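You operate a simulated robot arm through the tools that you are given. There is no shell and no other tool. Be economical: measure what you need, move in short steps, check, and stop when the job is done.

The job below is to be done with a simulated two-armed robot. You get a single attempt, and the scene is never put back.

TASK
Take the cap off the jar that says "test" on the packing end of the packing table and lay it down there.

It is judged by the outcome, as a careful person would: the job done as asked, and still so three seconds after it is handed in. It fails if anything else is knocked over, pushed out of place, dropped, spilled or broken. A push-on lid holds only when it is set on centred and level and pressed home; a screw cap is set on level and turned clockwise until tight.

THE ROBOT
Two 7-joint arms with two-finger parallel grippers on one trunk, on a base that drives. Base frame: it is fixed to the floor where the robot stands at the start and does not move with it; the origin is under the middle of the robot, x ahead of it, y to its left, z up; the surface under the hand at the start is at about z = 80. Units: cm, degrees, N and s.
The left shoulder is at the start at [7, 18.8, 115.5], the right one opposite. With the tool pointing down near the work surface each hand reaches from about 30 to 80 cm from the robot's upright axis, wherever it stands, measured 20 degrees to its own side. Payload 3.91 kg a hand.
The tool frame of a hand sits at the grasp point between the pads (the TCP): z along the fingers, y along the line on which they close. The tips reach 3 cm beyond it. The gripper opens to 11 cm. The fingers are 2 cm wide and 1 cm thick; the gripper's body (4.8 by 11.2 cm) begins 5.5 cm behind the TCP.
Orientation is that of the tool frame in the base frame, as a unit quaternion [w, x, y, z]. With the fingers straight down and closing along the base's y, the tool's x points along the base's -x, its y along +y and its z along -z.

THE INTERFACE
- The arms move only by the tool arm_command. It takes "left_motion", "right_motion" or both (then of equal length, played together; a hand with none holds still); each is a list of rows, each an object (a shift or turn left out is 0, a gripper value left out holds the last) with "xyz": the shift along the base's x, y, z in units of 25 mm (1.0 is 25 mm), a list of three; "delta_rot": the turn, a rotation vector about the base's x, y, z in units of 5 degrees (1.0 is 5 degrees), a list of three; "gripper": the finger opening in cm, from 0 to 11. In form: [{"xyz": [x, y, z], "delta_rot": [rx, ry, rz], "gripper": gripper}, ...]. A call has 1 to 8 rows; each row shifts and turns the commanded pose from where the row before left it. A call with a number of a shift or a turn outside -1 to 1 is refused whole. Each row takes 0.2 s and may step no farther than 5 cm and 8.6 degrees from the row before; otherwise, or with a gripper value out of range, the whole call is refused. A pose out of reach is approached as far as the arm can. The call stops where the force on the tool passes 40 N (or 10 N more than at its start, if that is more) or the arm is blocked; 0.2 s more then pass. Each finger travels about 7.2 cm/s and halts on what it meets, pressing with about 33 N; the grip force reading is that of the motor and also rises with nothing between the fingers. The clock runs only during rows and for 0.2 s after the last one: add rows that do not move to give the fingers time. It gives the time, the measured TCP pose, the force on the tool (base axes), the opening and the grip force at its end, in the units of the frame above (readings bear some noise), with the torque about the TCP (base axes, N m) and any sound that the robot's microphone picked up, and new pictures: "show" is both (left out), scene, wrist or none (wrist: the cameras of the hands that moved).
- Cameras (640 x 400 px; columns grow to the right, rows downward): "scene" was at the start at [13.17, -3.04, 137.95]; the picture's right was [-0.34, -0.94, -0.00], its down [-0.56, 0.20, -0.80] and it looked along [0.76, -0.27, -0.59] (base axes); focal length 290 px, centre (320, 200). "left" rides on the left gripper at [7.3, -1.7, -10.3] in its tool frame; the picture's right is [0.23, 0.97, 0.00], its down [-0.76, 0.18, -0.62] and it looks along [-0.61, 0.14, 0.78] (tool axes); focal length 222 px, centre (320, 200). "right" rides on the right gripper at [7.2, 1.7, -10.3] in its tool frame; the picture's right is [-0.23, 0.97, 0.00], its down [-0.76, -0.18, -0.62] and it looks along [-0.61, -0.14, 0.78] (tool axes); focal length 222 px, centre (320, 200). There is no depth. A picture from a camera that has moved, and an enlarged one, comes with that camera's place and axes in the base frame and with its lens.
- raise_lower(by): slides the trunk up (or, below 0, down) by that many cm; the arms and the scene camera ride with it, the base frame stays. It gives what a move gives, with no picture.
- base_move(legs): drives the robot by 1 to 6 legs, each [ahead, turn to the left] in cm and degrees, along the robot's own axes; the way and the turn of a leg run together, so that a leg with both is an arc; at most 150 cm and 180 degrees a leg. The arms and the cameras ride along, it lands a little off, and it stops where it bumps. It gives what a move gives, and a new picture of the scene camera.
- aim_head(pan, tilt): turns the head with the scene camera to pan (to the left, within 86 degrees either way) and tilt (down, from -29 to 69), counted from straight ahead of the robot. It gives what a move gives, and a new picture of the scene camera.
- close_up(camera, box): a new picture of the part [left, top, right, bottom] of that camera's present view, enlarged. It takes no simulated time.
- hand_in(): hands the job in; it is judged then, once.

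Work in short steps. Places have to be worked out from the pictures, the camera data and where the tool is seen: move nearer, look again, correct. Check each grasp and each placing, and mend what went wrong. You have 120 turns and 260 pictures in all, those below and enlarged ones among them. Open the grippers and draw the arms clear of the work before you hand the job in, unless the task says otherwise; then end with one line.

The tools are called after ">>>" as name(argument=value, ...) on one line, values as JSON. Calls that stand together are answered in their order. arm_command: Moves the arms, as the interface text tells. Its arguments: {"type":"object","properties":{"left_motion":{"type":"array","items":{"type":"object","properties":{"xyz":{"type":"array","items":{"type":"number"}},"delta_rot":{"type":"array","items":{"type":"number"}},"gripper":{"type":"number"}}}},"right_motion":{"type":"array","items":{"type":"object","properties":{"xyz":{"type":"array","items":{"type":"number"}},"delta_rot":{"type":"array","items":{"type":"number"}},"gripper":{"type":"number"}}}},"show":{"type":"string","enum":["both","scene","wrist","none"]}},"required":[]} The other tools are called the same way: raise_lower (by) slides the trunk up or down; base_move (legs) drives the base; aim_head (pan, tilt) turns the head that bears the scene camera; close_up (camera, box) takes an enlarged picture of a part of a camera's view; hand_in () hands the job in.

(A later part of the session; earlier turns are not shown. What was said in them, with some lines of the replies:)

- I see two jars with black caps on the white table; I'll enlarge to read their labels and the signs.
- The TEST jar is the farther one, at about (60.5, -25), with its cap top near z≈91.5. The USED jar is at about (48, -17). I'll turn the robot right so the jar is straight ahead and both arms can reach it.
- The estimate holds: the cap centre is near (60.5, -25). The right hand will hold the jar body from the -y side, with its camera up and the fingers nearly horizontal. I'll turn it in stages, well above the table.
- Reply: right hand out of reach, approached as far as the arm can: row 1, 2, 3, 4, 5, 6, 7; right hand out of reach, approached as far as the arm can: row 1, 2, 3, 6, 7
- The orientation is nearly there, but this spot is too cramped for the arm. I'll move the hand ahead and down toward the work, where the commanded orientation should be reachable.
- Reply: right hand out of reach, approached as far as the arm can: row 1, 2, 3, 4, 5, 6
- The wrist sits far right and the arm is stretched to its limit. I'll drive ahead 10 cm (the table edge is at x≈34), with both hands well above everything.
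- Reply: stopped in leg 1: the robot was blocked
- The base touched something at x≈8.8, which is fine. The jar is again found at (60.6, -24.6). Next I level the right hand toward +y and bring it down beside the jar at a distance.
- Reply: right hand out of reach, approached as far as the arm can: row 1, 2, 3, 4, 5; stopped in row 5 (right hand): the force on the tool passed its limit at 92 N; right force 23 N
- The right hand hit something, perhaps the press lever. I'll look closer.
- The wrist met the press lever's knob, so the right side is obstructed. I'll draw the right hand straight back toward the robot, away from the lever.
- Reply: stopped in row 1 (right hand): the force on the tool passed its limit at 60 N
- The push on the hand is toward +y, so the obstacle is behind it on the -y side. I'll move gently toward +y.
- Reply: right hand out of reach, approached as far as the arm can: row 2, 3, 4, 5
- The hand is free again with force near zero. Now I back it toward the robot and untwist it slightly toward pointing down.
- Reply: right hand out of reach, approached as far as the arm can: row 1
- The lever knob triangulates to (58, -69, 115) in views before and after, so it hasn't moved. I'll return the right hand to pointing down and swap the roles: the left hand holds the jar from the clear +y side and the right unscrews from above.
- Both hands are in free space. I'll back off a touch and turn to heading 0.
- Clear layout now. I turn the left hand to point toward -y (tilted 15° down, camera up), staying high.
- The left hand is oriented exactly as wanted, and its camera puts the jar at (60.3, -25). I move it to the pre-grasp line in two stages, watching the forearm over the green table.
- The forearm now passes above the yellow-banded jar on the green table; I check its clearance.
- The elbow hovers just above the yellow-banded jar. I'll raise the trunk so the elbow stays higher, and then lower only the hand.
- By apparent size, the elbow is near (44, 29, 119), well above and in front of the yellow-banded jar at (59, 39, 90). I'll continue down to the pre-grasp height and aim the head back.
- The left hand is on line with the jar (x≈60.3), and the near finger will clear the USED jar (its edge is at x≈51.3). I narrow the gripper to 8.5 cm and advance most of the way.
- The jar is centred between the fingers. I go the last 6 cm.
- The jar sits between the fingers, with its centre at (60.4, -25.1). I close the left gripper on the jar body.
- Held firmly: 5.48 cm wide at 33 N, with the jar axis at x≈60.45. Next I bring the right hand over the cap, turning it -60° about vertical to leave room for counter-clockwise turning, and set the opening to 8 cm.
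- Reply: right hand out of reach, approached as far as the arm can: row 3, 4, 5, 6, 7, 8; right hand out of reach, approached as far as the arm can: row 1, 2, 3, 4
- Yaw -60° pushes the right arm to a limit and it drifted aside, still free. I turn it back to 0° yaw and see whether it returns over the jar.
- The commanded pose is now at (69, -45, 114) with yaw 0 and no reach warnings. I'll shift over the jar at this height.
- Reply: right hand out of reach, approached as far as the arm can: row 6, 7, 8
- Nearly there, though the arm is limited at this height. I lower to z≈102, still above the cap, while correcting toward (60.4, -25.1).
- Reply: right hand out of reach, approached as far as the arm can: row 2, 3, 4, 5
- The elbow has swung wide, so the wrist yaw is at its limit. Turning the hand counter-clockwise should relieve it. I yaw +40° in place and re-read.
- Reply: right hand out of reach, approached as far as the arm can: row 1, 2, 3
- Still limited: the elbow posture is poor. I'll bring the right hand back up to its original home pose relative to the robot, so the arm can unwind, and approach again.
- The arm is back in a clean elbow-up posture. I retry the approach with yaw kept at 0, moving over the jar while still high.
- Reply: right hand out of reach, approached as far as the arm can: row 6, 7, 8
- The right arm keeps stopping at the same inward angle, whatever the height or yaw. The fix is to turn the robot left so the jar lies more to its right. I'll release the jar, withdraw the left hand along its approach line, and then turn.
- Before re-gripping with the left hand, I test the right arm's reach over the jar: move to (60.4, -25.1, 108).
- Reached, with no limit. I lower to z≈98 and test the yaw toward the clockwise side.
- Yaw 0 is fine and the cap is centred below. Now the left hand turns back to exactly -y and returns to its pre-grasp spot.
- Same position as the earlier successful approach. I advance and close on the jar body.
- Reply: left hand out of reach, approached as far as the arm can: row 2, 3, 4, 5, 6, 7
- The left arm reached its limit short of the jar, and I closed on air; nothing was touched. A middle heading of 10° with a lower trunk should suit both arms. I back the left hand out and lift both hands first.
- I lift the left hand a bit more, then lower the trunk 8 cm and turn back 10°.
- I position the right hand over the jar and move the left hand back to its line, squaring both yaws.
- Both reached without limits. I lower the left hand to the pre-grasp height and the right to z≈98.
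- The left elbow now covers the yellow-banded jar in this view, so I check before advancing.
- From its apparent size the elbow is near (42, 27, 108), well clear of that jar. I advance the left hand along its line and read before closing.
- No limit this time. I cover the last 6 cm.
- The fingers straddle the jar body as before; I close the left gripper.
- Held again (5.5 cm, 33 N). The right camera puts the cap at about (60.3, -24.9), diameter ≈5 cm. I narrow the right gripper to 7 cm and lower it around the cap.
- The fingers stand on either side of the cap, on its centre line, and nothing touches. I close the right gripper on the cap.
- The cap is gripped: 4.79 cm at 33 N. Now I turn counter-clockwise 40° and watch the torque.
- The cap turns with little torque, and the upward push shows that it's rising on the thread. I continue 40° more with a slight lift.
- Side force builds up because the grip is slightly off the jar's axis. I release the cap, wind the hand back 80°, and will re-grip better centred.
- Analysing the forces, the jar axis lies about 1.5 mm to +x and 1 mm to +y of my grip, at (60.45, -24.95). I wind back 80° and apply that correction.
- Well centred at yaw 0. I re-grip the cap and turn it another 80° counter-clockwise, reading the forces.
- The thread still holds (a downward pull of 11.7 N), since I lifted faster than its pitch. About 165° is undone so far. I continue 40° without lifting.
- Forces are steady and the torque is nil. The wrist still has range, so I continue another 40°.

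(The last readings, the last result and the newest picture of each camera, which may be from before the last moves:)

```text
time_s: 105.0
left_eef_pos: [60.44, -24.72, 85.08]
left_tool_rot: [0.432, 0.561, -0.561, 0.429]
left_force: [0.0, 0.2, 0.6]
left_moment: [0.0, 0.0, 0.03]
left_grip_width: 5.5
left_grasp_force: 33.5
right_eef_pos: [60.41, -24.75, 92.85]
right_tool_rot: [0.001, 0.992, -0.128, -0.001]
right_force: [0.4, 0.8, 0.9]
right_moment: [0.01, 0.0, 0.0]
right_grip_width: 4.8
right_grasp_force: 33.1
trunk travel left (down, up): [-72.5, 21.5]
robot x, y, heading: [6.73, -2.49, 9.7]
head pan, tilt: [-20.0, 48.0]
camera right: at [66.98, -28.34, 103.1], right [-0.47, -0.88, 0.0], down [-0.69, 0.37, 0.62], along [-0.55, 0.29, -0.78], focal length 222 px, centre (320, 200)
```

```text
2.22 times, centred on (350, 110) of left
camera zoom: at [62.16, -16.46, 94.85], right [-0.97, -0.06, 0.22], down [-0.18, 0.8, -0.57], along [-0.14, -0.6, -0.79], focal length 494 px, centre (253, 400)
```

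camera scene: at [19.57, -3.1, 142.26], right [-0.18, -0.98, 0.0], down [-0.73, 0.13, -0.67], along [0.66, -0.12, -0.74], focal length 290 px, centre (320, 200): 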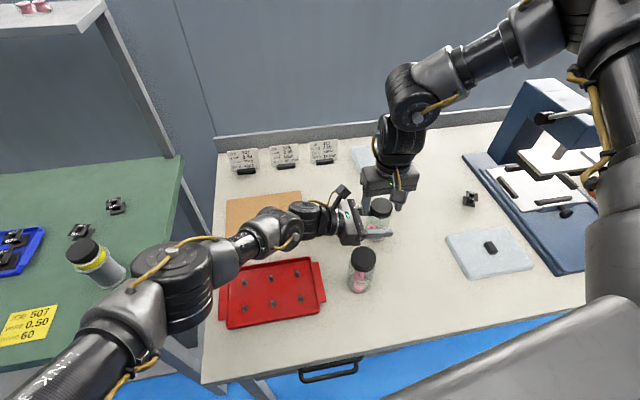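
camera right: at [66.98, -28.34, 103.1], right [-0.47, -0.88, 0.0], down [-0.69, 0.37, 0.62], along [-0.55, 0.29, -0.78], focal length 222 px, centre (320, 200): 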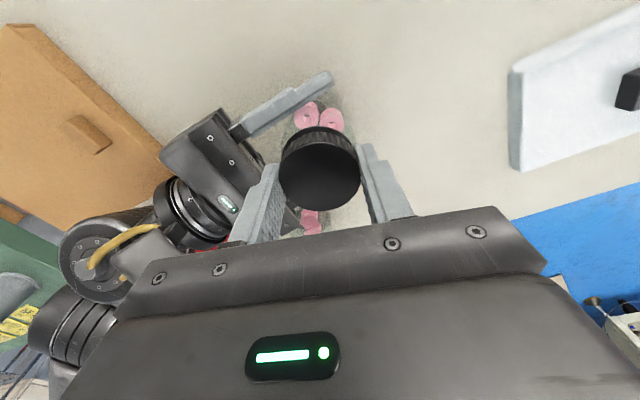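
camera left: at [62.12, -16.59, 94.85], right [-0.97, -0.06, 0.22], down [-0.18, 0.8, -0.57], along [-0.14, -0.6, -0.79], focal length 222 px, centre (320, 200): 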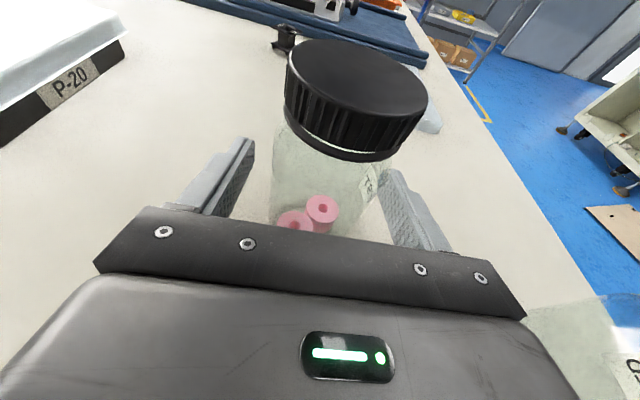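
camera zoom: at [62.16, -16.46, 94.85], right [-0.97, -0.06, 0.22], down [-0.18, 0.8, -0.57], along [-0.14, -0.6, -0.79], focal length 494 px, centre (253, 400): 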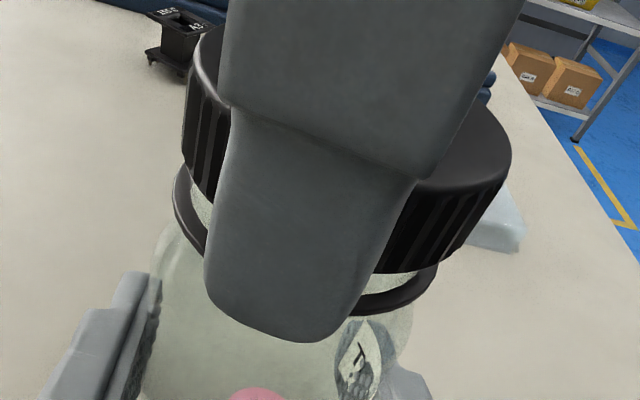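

All forces dropped to zero and a gap shows between the cap and the neck ring, so the cap is free. I lift it straight up.

>>> arm_command(right_motion=[{"xyz": [0, 0, 0.2]}, {"xyz": [0, 0, 0.4]}, {"xyz": [0, 0, 0.6]}, {"xyz": [0, 0, 0.8]}, {"xyz": [0, 0, 0.8]}])

>>> close_up(camera="scene", box=[310, 140, 450, 260])

```text
time_s: 106.2
left_eef_pos: [60.41, -24.66, 85.22]
left_tool_rot: [-0.432, -0.56, 0.561, -0.429]
left_force: [-0.9, 0.1, -0.8]
left_moment: [0.01, 0.0, 0.02]
left_grip_width: 5.49
left_grasp_force: 33.2
right_eef_pos: [60.44, -24.9, 99.9]
right_tool_rot: [0.001, 0.992, -0.129, 0.0]
right_force: [0.2, -0.3, -0.1]
right_moment: [0.0, -0.02, -0.01]
right_grip_width: 4.77
right_grasp_force: 33.2
trunk travel left (down, up): [-72.5, 21.5]
robot x, y, heading: [6.8, -2.37, 9.9]
head pan, tilt: [-20.0, 48.0]
camera scene: at [19.51, -3.08, 142.26], right [-0.18, -0.98, 0.0], down [-0.73, 0.13, -0.67], along [0.66, -0.12, -0.74], focal length 290 px, centre (320, 200)
camera right: at [66.87, -28.37, 110.15], right [-0.47, -0.88, 0.0], down [-0.69, 0.37, 0.62], along [-0.55, 0.29, -0.78], focal length 222 px, centre (320, 200)
```

scene: 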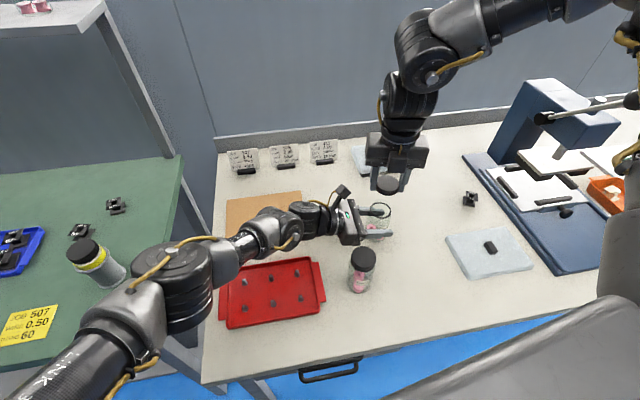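
right: 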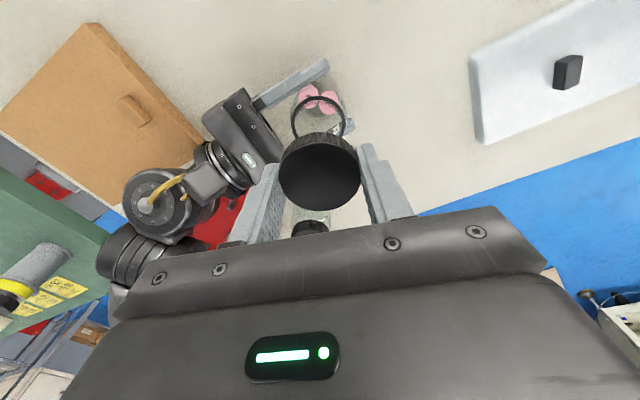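

```text
3.33 times, centred on (380, 200) of scene
camera zoom: at [19.51, -3.08, 142.26], right [-0.18, -0.98, 0.0], down [-0.73, 0.13, -0.67], along [0.66, -0.12, -0.74], focal length 968 px, centre (120, 200)
```

zoom: 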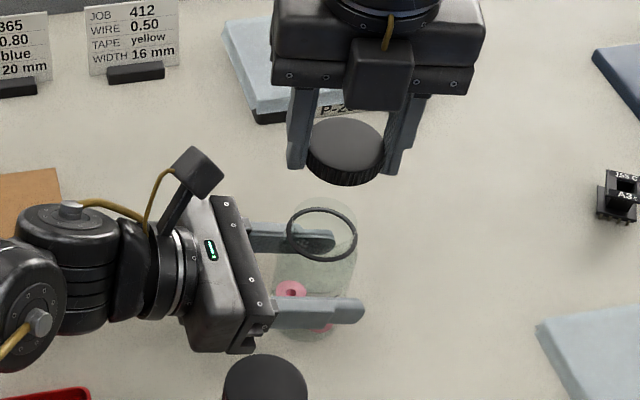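

The cap is in the right gripper and the jar is open and steady. I carry the cap to a clear spot on the table near (66, -38).

>>> arm_command(right_motion=[{"xyz": [0.37, -0.87, 0.1]}, {"xyz": [0.37, -0.87, 0]}, {"xyz": [0.37, -0.87, 0]}, {"xyz": [0.37, -0.87, 0]}, {"xyz": [0.37, -0.87, 0]}, {"xyz": [0.37, -0.87, 0]}], show="none")

>>> arm_command(right_motion=[{"xyz": [0, 0, -0.8]}, {"xyz": [0, 0, -0.8]}, {"xyz": [0, 0, -0.8]}, {"xyz": [0, 0, -0.8]}, {"xyz": [0, 0, -0.8]}])

```text
time_s: 107.6
left_eef_pos: [60.41, -24.74, 85.15]
left_tool_rot: [-0.432, -0.561, 0.561, -0.429]
left_force: [-0.8, 0.1, 0.2]
left_moment: [0.0, 0.03, 0.02]
left_grip_width: 5.48
left_grasp_force: 33.1
right_eef_pos: [65.87, -38.02, 99.89]
right_tool_rot: [0.001, 0.992, -0.128, -0.003]
right_force: [0.0, 0.1, 0.0]
right_moment: [-0.03, -0.05, 0.02]
right_grip_width: 4.8
right_grasp_force: 33.2
trunk travel left (down, up): [-72.5, 21.5]
robot x, y, heading: [6.86, -2.47, 10.0]
head pan, tilt: [-20.0, 48.0]
```

```text
time_s: 108.8
left_eef_pos: [60.46, -24.74, 85.1]
left_tool_rot: [-0.432, -0.561, 0.561, -0.429]
left_force: [0.4, -0.4, -1.0]
left_moment: [0.01, 0.02, 0.01]
left_grip_width: 5.51
left_grasp_force: 33.2
right_eef_pos: [66.0, -37.92, 89.9]
right_tool_rot: [-0.001, 0.992, -0.129, -0.001]
right_force: [0.8, 0.0, -0.4]
right_moment: [0.06, -0.01, 0.0]
right_grip_width: 4.82
right_grasp_force: 33.2
trunk travel left (down, up): [-72.5, 21.5]
robot x, y, heading: [6.76, -2.58, 10.0]
head pan, tilt: [-20.0, 48.0]
camera scene: at [19.63, -3.12, 142.26], right [-0.18, -0.98, 0.0], down [-0.73, 0.13, -0.67], along [0.66, -0.12, -0.74], focal length 290 px, centre (320, 200)
camera right: at [72.59, -41.45, 100.29], right [-0.47, -0.88, 0.0], down [-0.69, 0.37, 0.62], along [-0.55, 0.29, -0.78], focal length 222 px, centre (320, 200)
```

scene: 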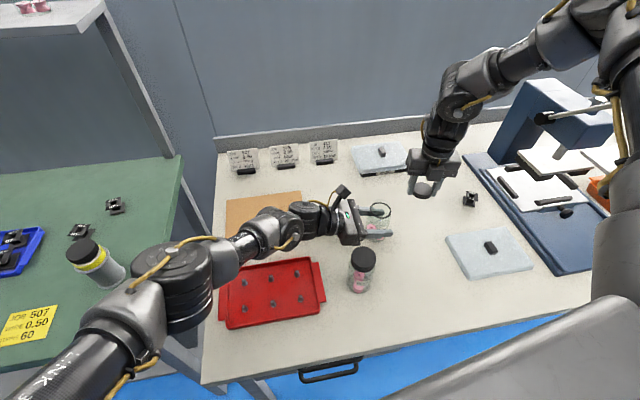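
right: 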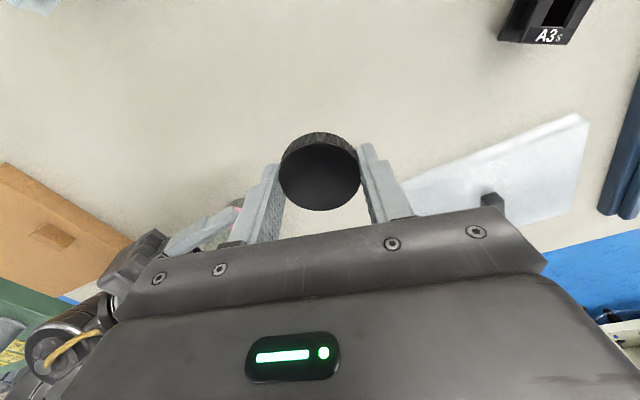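

The spot is clear. I lower to just above the table, then creep down to contact.

>>> arm_command(right_motion=[{"xyz": [0, 0, -0.6]}, {"xyz": [0, 0, -0.6]}, {"xyz": [0, 0, -0.5]}, {"xyz": [0, 0, -0.3]}, {"xyz": [0, 0, -0.15]}, {"xyz": [0, 0, -0.1]}], show="none")

```text
time_s: 110.2
left_eef_pos: [60.42, -24.71, 85.08]
left_tool_rot: [-0.432, -0.56, 0.562, -0.429]
left_force: [0.8, -0.2, 0.1]
left_moment: [0.02, -0.01, 0.0]
left_grip_width: 5.47
left_grasp_force: 33.5
right_eef_pos: [65.48, -38.14, 85.17]
right_tool_rot: [-0.001, 0.992, -0.128, -0.001]
right_force: [0.2, 0.4, -0.4]
right_moment: [0.0, -0.01, -0.01]
right_grip_width: 4.77
right_grasp_force: 33.2
right hand out of reach, approached as far as the arm can: row 4, 5
trunk travel left (down, up): [-72.5, 21.5]
robot x, y, heading: [6.98, -2.41, 9.9]
head pan, tilt: [-20.0, 48.0]
```

The arm hits a limit at z≈85, probably from the wound-up wrist. I unwind the yaw by 80° here in the air and then lower.

>>> arm_command(right_motion=[{"xyz": [0, 0, 0.2], "delta_rot": [0, 0, -1]}, {"xyz": [0, 0, 0.2], "delta_rot": [0, 0, -1]}, {"delta_rot": [0, 0, -1]}, {"delta_rot": [0, 0, -1]}, {"delta_rot": [0, 0, -1]}, {"delta_rot": [0, 0, -1]}, {"delta_rot": [0, 0, -1]}, {"delta_rot": [0, 0, -1]}], show="none")

>>> arm_command(right_motion=[{"delta_rot": [0, 0, -1]}, {"delta_rot": [0, 0, -1]}, {"delta_rot": [0, 0, -1]}, {"delta_rot": [0, 0, -1]}, {"delta_rot": [0, 0, -1]}, {"delta_rot": [0, 0, -1]}, {"delta_rot": [0, 0, -1]}, {"delta_rot": [0, 0, -1]}], show="none")

>>> arm_command(right_motion=[{"xyz": [0, 0, -0.2]}, {"xyz": [0, 0, -0.2]}, {"xyz": [0, 0, -0.1]}, {"xyz": [0, 0, -0.1]}])

```text
time_s: 112.0
left_eef_pos: [60.43, -24.65, 85.05]
left_tool_rot: [0.431, 0.561, -0.561, 0.43]
left_force: [0.3, 0.6, -0.2]
left_moment: [0.03, 0.0, 0.02]
left_grip_width: 5.45
left_grasp_force: 32.4
right_eef_pos: [65.58, -38.12, 86.04]
right_tool_rot: [0.0, 0.887, -0.461, -0.002]
right_force: [1.0, -0.5, 0.1]
right_moment: [-0.04, -0.01, -0.02]
right_grip_width: 4.79
right_grasp_force: 32.8
trunk travel left (down, up): [-72.5, 21.5]
robot x, y, heading: [6.93, -2.48, 10.0]
head pan, tilt: [-20.0, 48.0]
```

```text
time_s: 113.8
left_eef_pos: [60.44, -24.75, 85.13]
left_tool_rot: [0.431, 0.561, -0.561, 0.43]
left_force: [0.2, -0.5, 0.4]
left_moment: [-0.05, -0.02, -0.02]
left_grip_width: 5.5
left_grasp_force: 33.5
right_eef_pos: [65.62, -38.13, 85.94]
right_tool_rot: [-0.001, -0.676, 0.737, 0.002]
right_force: [-0.5, 0.1, 0.1]
right_moment: [-0.01, 0.05, -0.03]
right_grip_width: 4.75
right_grasp_force: 32.7
trunk travel left (down, up): [-72.5, 21.5]
robot x, y, heading: [6.81, -2.25, 9.8]
head pan, tilt: [-20.0, 48.0]
```

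```text
time_s: 114.8
left_eef_pos: [60.51, -24.73, 85.2]
left_tool_rot: [-0.432, -0.561, 0.561, -0.43]
left_force: [0.8, 0.1, -0.4]
left_moment: [-0.02, -0.02, -0.01]
left_grip_width: 5.47
left_grasp_force: 32.7
right_eef_pos: [65.32, -38.23, 84.99]
right_tool_rot: [0.0, -0.676, 0.737, 0.001]
right_force: [-1.3, -0.1, -0.1]
right_moment: [-0.01, -0.01, 0.04]
right_grip_width: 4.78
right_grasp_force: 33.1
right hand out of reach, approached as far as the arm can: row 3
trunk travel left (down, up): [-72.5, 21.5]
robot x, y, heading: [7.0, -2.51, 9.9]
head pan, tilt: [-20.0, 48.0]
camera scene: at [19.6, -3.09, 142.26], right [-0.18, -0.98, 0.0], down [-0.73, 0.13, -0.67], along [0.66, -0.12, -0.74], focal length 290 px, centre (320, 200)
camera right: at [63.01, -45.3, 95.31], right [-0.95, 0.31, 0.0], down [0.24, 0.74, 0.62], along [0.19, 0.59, -0.78], focal length 222 px, centre (320, 200)
```

scene: 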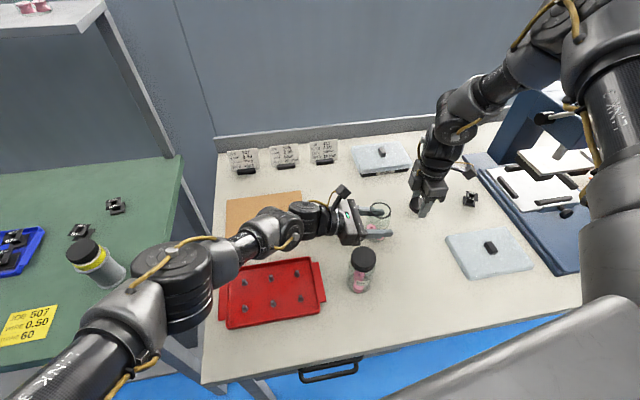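
right: 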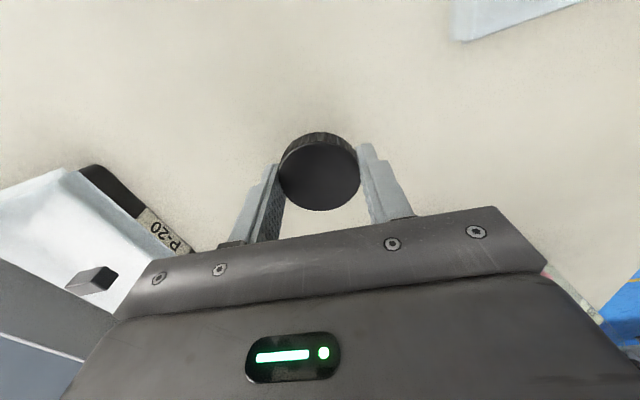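

The limit drifts the hand toward the robot, so the arm is at full reach downward here. I raise slightly, move to a closer clear spot (58.5, -36), and lower there.

>>> arm_command(right_motion=[{"xyz": [0, 0, 0.5]}, {"xyz": [-0.7, 0.22, 0]}, {"xyz": [-0.7, 0.22, 0]}, {"xyz": [-0.7, 0.22, 0]}, {"xyz": [-0.6, 0.22, 0]}, {"xyz": [0, 0, -0.4]}, {"xyz": [0, 0, -0.2]}])

```text
time_s: 116.4
left_eef_pos: [60.43, -24.63, 85.25]
left_tool_rot: [0.432, 0.561, -0.561, 0.43]
left_force: [1.0, 0.4, 0.0]
left_moment: [0.02, -0.01, -0.02]
left_grip_width: 5.46
left_grasp_force: 32.9
right_eef_pos: [58.69, -35.94, 84.53]
right_tool_rot: [-0.001, -0.677, 0.736, 0.001]
right_force: [-0.4, -1.1, 0.2]
right_moment: [-0.01, 0.02, -0.05]
right_grip_width: 4.78
right_grasp_force: 33.1
trunk travel left (down, up): [-72.5, 21.5]
robot x, y, heading: [7.38, -2.6, 9.9]
head pan, tilt: [-20.0, 48.0]
camera scene: at [19.58, -3.11, 142.26], right [-0.18, -0.98, 0.0], down [-0.73, 0.13, -0.67], along [0.66, -0.12, -0.74], focal length 290 px, centre (320, 200)
camera right: at [56.37, -43.07, 94.88], right [-0.95, 0.31, 0.0], down [0.24, 0.74, 0.62], along [0.19, 0.59, -0.78], focal length 222 px, centre (320, 200)
```

scene: 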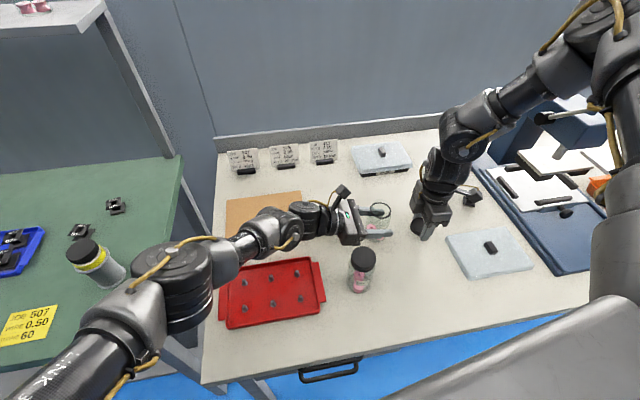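
right: 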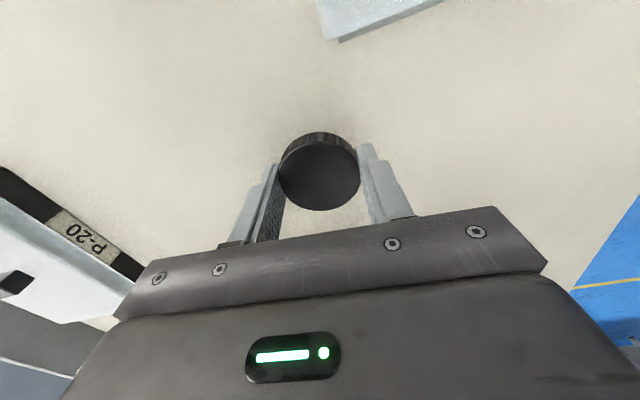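

No limit here. I creep down to contact.

>>> arm_command(right_motion=[{"xyz": [0, 0, -0.2]}, {"xyz": [0, 0, -0.15]}, {"xyz": [0, 0, -0.1]}, {"xyz": [0, 0, -0.06]}, {"xyz": [0, 0, -0.06]}], show="none")

>>> close_up(camera="scene", box=[360, 160, 500, 280])

```text
time_s: 117.6
left_eef_pos: [60.56, -24.64, 85.05]
left_tool_rot: [0.432, 0.561, -0.56, 0.431]
left_force: [0.2, 0.7, 1.1]
left_moment: [0.05, -0.01, 0.0]
left_grip_width: 5.46
left_grasp_force: 33.6
right_eef_pos: [58.66, -35.91, 83.26]
right_tool_rot: [0.0, -0.677, 0.736, 0.002]
right_force: [-0.8, 1.2, -0.4]
right_moment: [0.03, 0.0, -0.02]
right_grip_width: 4.77
right_grasp_force: 32.9
trunk travel left (down, up): [-72.5, 21.5]
robot x, y, heading: [6.89, -2.71, 9.9]
head pan, tilt: [-20.0, 48.0]
```

```text
3.33 times, centred on (430, 220) of scene
camera zoom: at [19.6, -3.07, 142.26], right [-0.18, -0.98, 0.0], down [-0.73, 0.13, -0.67], along [0.66, -0.12, -0.74], focal length 968 px, centre (-47, 133)
```

zoom: 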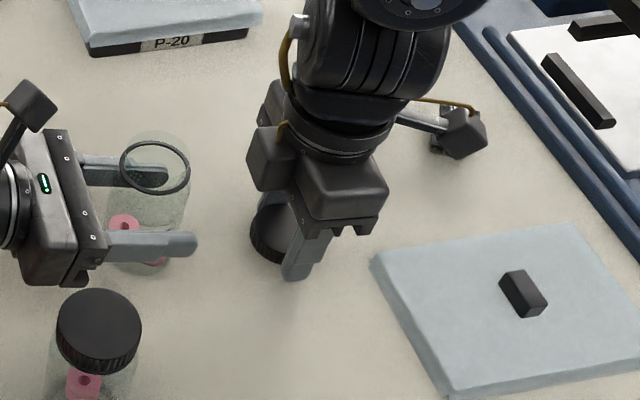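

Not touching yet at z=83.26. I continue in sub-millimetre steps.

>>> arm_command(right_motion=[{"xyz": [0, 0, -0.03]}, {"xyz": [0, 0, -0.03]}, {"xyz": [0, 0, -0.03]}, {"xyz": [0, 0, -0.03]}], show="none")

```text
time_s: 118.6
left_eef_pos: [60.5, -24.62, 85.36]
left_tool_rot: [0.432, 0.561, -0.561, 0.43]
left_force: [0.5, 0.4, -0.8]
left_moment: [0.0, -0.01, 0.0]
left_grip_width: 5.46
left_grasp_force: 32.5
right_eef_pos: [58.71, -35.99, 83.0]
right_tool_rot: [0.001, -0.677, 0.736, 0.0]
right_force: [2.7, -1.8, 9.6]
right_moment: [-0.11, 0.22, 0.15]
right_grip_width: 4.79
right_grasp_force: 32.7
trunk travel left (down, up): [-72.5, 21.5]
robot x, y, heading: [7.01, -2.44, 9.9]
head pan, tilt: [-20.0, 48.0]
```

Contact with the table: 9.6 N upward. I open the right gripper to release the cap.

>>> arm_command(right_motion=[{"xyz": [0, 0, 0.02]}, {"gripper": 5.2}, {"gripper": 6}, {"gripper": 7.5}, {}], show="wrist")

```text
time_s: 119.8
left_eef_pos: [60.29, -24.58, 85.29]
left_tool_rot: [-0.432, -0.56, 0.561, -0.431]
left_force: [0.1, 0.6, 0.0]
left_moment: [0.02, -0.02, 0.01]
left_grip_width: 5.49
left_grasp_force: 33.5
right_eef_pos: [58.48, -35.83, 83.03]
right_tool_rot: [0.0, -0.678, 0.735, 0.001]
right_force: [-3.7, 4.0, 10.4]
right_moment: [0.0, -0.41, 0.11]
right_grip_width: 7.29
right_grasp_force: 0.1
trunk travel left (down, up): [-72.5, 21.5]
robot x, y, heading: [7.14, -2.51, 9.7]
head pan, tilt: [-20.0, 48.0]
camera right: at [56.14, -42.91, 93.29], right [-0.95, 0.31, 0.0], down [0.24, 0.74, 0.62], along [0.19, 0.59, -0.78], focal length 222 px, centre (320, 200)
```

right: 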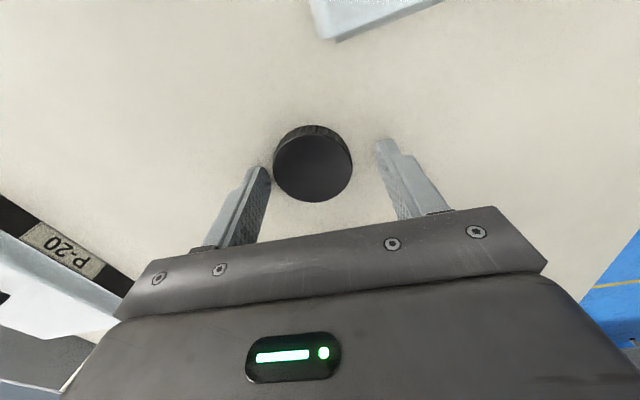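

The cap rests flat on the table. I lift the right hand straight up, clear of it.

>>> arm_command(right_motion=[{"xyz": [0, 0, 0.1]}, {"xyz": [0, 0, 0.5], "gripper": 8}, {"xyz": [0, 0, 0.9]}, {"xyz": [0, 0, 0.9]}, {"xyz": [0, 0, 0.9]}, {"xyz": [0, 0, 0.9]}, {"xyz": [0, 0, 0.9]}, {"xyz": [0, 0, 0.9]}])

```text
time_s: 121.6
left_eef_pos: [60.36, -24.69, 85.2]
left_tool_rot: [-0.432, -0.56, 0.562, -0.428]
left_force: [-0.1, -0.7, 0.5]
left_moment: [-0.05, 0.04, 0.01]
left_grip_width: 5.46
left_grasp_force: 33.4
right_eef_pos: [58.59, -35.82, 97.93]
right_tool_rot: [0.0, -0.677, 0.736, 0.001]
right_force: [-0.6, -0.6, -0.5]
right_moment: [0.01, 0.0, 0.0]
right_grip_width: 8.0
right_grasp_force: 0.1
trunk travel left (down, up): [-72.5, 21.5]
robot x, y, heading: [7.02, -2.43, 9.8]
head pan, tilt: [-20.0, 48.0]
camera scene: at [19.5, -3.07, 142.26], right [-0.18, -0.98, 0.0], down [-0.73, 0.13, -0.67], along [0.66, -0.12, -0.74], focal length 290 px, centre (320, 200)
camera right: at [56.26, -43.0, 108.27], right [-0.95, 0.31, 0.0], down [0.24, 0.74, 0.62], along [0.19, 0.59, -0.78], focal length 222 px, centre (320, 200)
```

scene: 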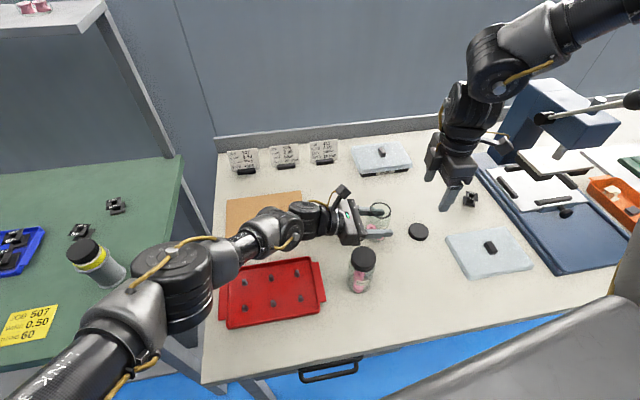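
right: 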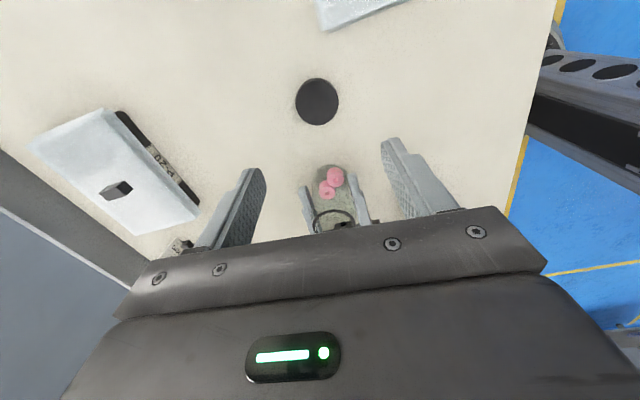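

The cap lies flat and alone on the table. I open the left gripper gently to release the jar and take the right hand farther up.

>>> arm_command(left_motion=[{"gripper": 5.7}, {"gripper": 6}, {"gripper": 7}, {"gripper": 8.5}, {}], right_motion=[{"xyz": [0, -0.3, 0.8]}, {"xyz": [0, -0.3, 0.8]}, {"xyz": [0, -0.3, 0.8]}, {"xyz": [0, -0.3, 0.8]}, {"xyz": [0, -0.3, 0.8]}], show="none")

>>> close_up(camera="left", box=[160, 20, 480, 240])

```text
time_s: 122.8
left_eef_pos: [60.39, -24.78, 85.19]
left_tool_rot: [-0.431, -0.561, 0.561, -0.429]
left_force: [0.1, 0.1, -0.6]
left_moment: [0.02, -0.01, -0.02]
left_grip_width: 8.5
left_grasp_force: 0.0
right_eef_pos: [58.49, -39.78, 108.12]
right_tool_rot: [0.001, -0.676, 0.737, 0.0]
right_force: [0.1, -0.1, 0.3]
right_moment: [0.0, 0.02, 0.0]
right_grip_width: 8.0
right_grasp_force: 0.0
trunk travel left (down, up): [-72.5, 21.5]
robot x, y, heading: [7.24, -2.42, 9.7]
head pan, tilt: [-20.0, 48.0]
```

```text
1.82 times, centred on (320, 130) of left
camera zoom: at [62.11, -16.47, 94.91], right [-0.97, -0.06, 0.22], down [-0.18, 0.8, -0.57], along [-0.14, -0.6, -0.79], focal length 404 px, centre (320, 327)
```

zoom: 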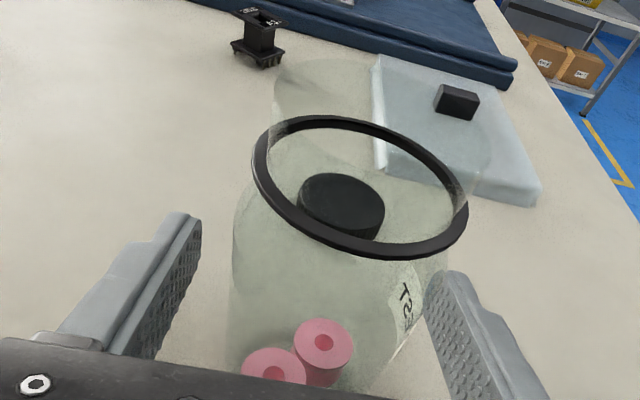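

The jar stands upright with the left fingers free of it. I withdraw the left hand along its approach line.

>>> arm_command(left_motion=[{"xyz": [0, 0.4, 0.11]}, {"xyz": [0, 0.8, 0.21]}, {"xyz": [0, 0.85, 0.228]}, {"xyz": [0, 0.85, 0.228]}, {"xyz": [0, 0.85, 0.228]}, {"xyz": [0, 0.85, 0.228]}, {"xyz": [0, 0.85, 0.228]}, {"xyz": [0, 0.4, 0.5]}], show="scene")

>>> arm_command(left_motion=[{"xyz": [0, 0, 0.9]}, {"xyz": [0, 0, 0.9]}, {"xyz": [0, 0, 0.9]}, {"xyz": [0, 0, 0.9]}, {"xyz": [0, 0, 0.9]}, {"xyz": [0, 0, 0.9]}], show="scene")

>>> close_up(camera="scene", box=[320, 180, 480, 310])

```text
time_s: 124.6
left_eef_pos: [60.34, -10.04, 90.23]
left_tool_rot: [-0.432, -0.56, 0.562, -0.429]
left_force: [-0.5, 0.1, 0.0]
left_moment: [0.0, -0.01, -0.01]
left_grip_width: 8.47
left_grasp_force: 0.1
right_eef_pos: [58.72, -39.73, 107.98]
right_tool_rot: [0.0, -0.676, 0.737, 0.001]
right_force: [-0.6, -0.1, -0.1]
right_moment: [-0.02, -0.02, 0.01]
right_grip_width: 7.99
right_grasp_force: 0.1
trunk travel left (down, up): [-72.5, 21.5]
robot x, y, heading: [6.71, -2.43, 9.7]
head pan, tilt: [-20.0, 48.0]
camera scene: at [19.55, -3.07, 142.26], right [-0.18, -0.98, 0.0], down [-0.73, 0.13, -0.67], along [0.66, -0.12, -0.74], focal length 290 px, centre (320, 200)
```

scene: 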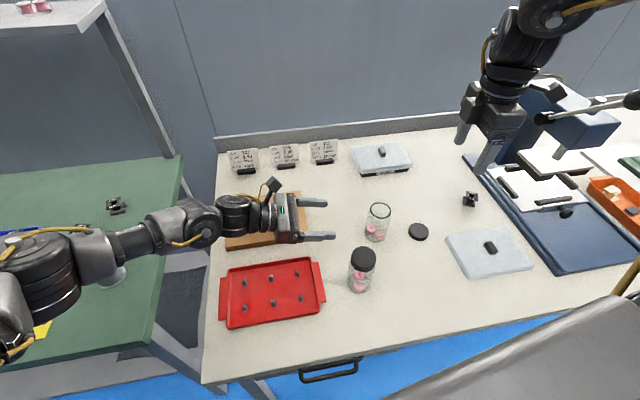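

```text
time_s: 126.0
left_eef_pos: [60.54, -10.08, 103.71]
left_tool_rot: [-0.432, -0.561, 0.562, -0.429]
left_force: [0.0, -0.3, -0.1]
left_moment: [0.01, 0.02, 0.02]
left_grip_width: 8.47
left_grasp_force: 0.0
right_eef_pos: [58.57, -39.67, 107.96]
right_tool_rot: [0.001, -0.677, 0.736, 0.001]
right_force: [0.4, 0.8, -0.8]
right_moment: [0.02, -0.02, 0.0]
right_grip_width: 8.01
right_grasp_force: 0.1
trunk travel left (down, up): [-72.5, 21.5]
robot x, y, heading: [6.82, -2.7, 9.9]
head pan, tilt: [-20.0, 48.0]
camera scene: at [19.54, -3.1, 142.26], right [-0.18, -0.98, 0.0], down [-0.73, 0.13, -0.67], along [0.66, -0.12, -0.74], focal length 290 px, centre (320, 200)
```

scene: 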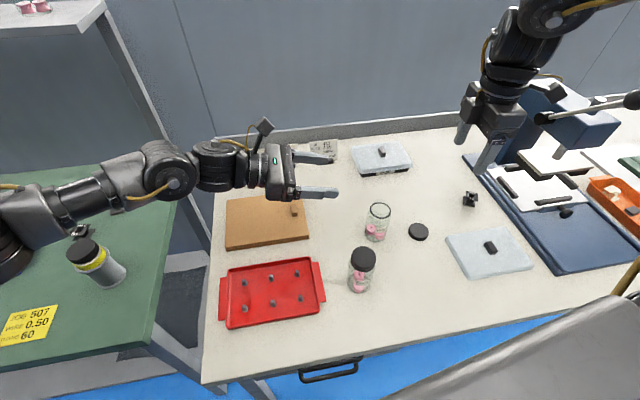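

```text
3.08 times, centred on (400, 245) of scene
camera zoom: at [19.54, -3.1, 142.26], right [-0.18, -0.98, 0.0], down [-0.73, 0.13, -0.67], along [0.66, -0.12, -0.74], focal length 894 px, centre (74, 62)
```

zoom: 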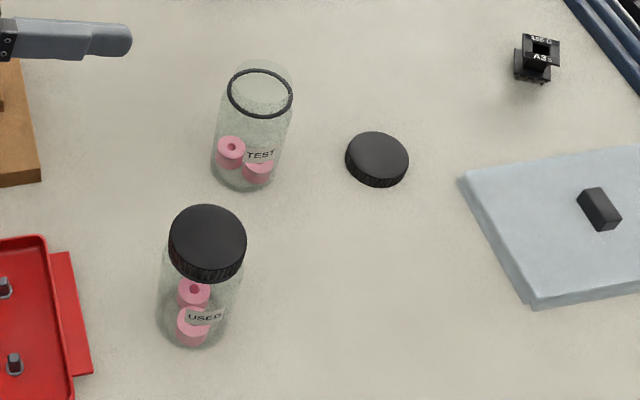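

The TEST jar stands open, its cap lies flat beside it, and everything else is in place. The grippers are open and both arms are clear, so I hand in.

>>> hand_in()

```text
The job is handed in.
```

The cap is off the "TEST" jar and lies flat on the packing table beside it, and the jar is still upright where it stood. The right wrist bumped something early on, probably the press lever. I saw no sign that the lever or anything else moved.
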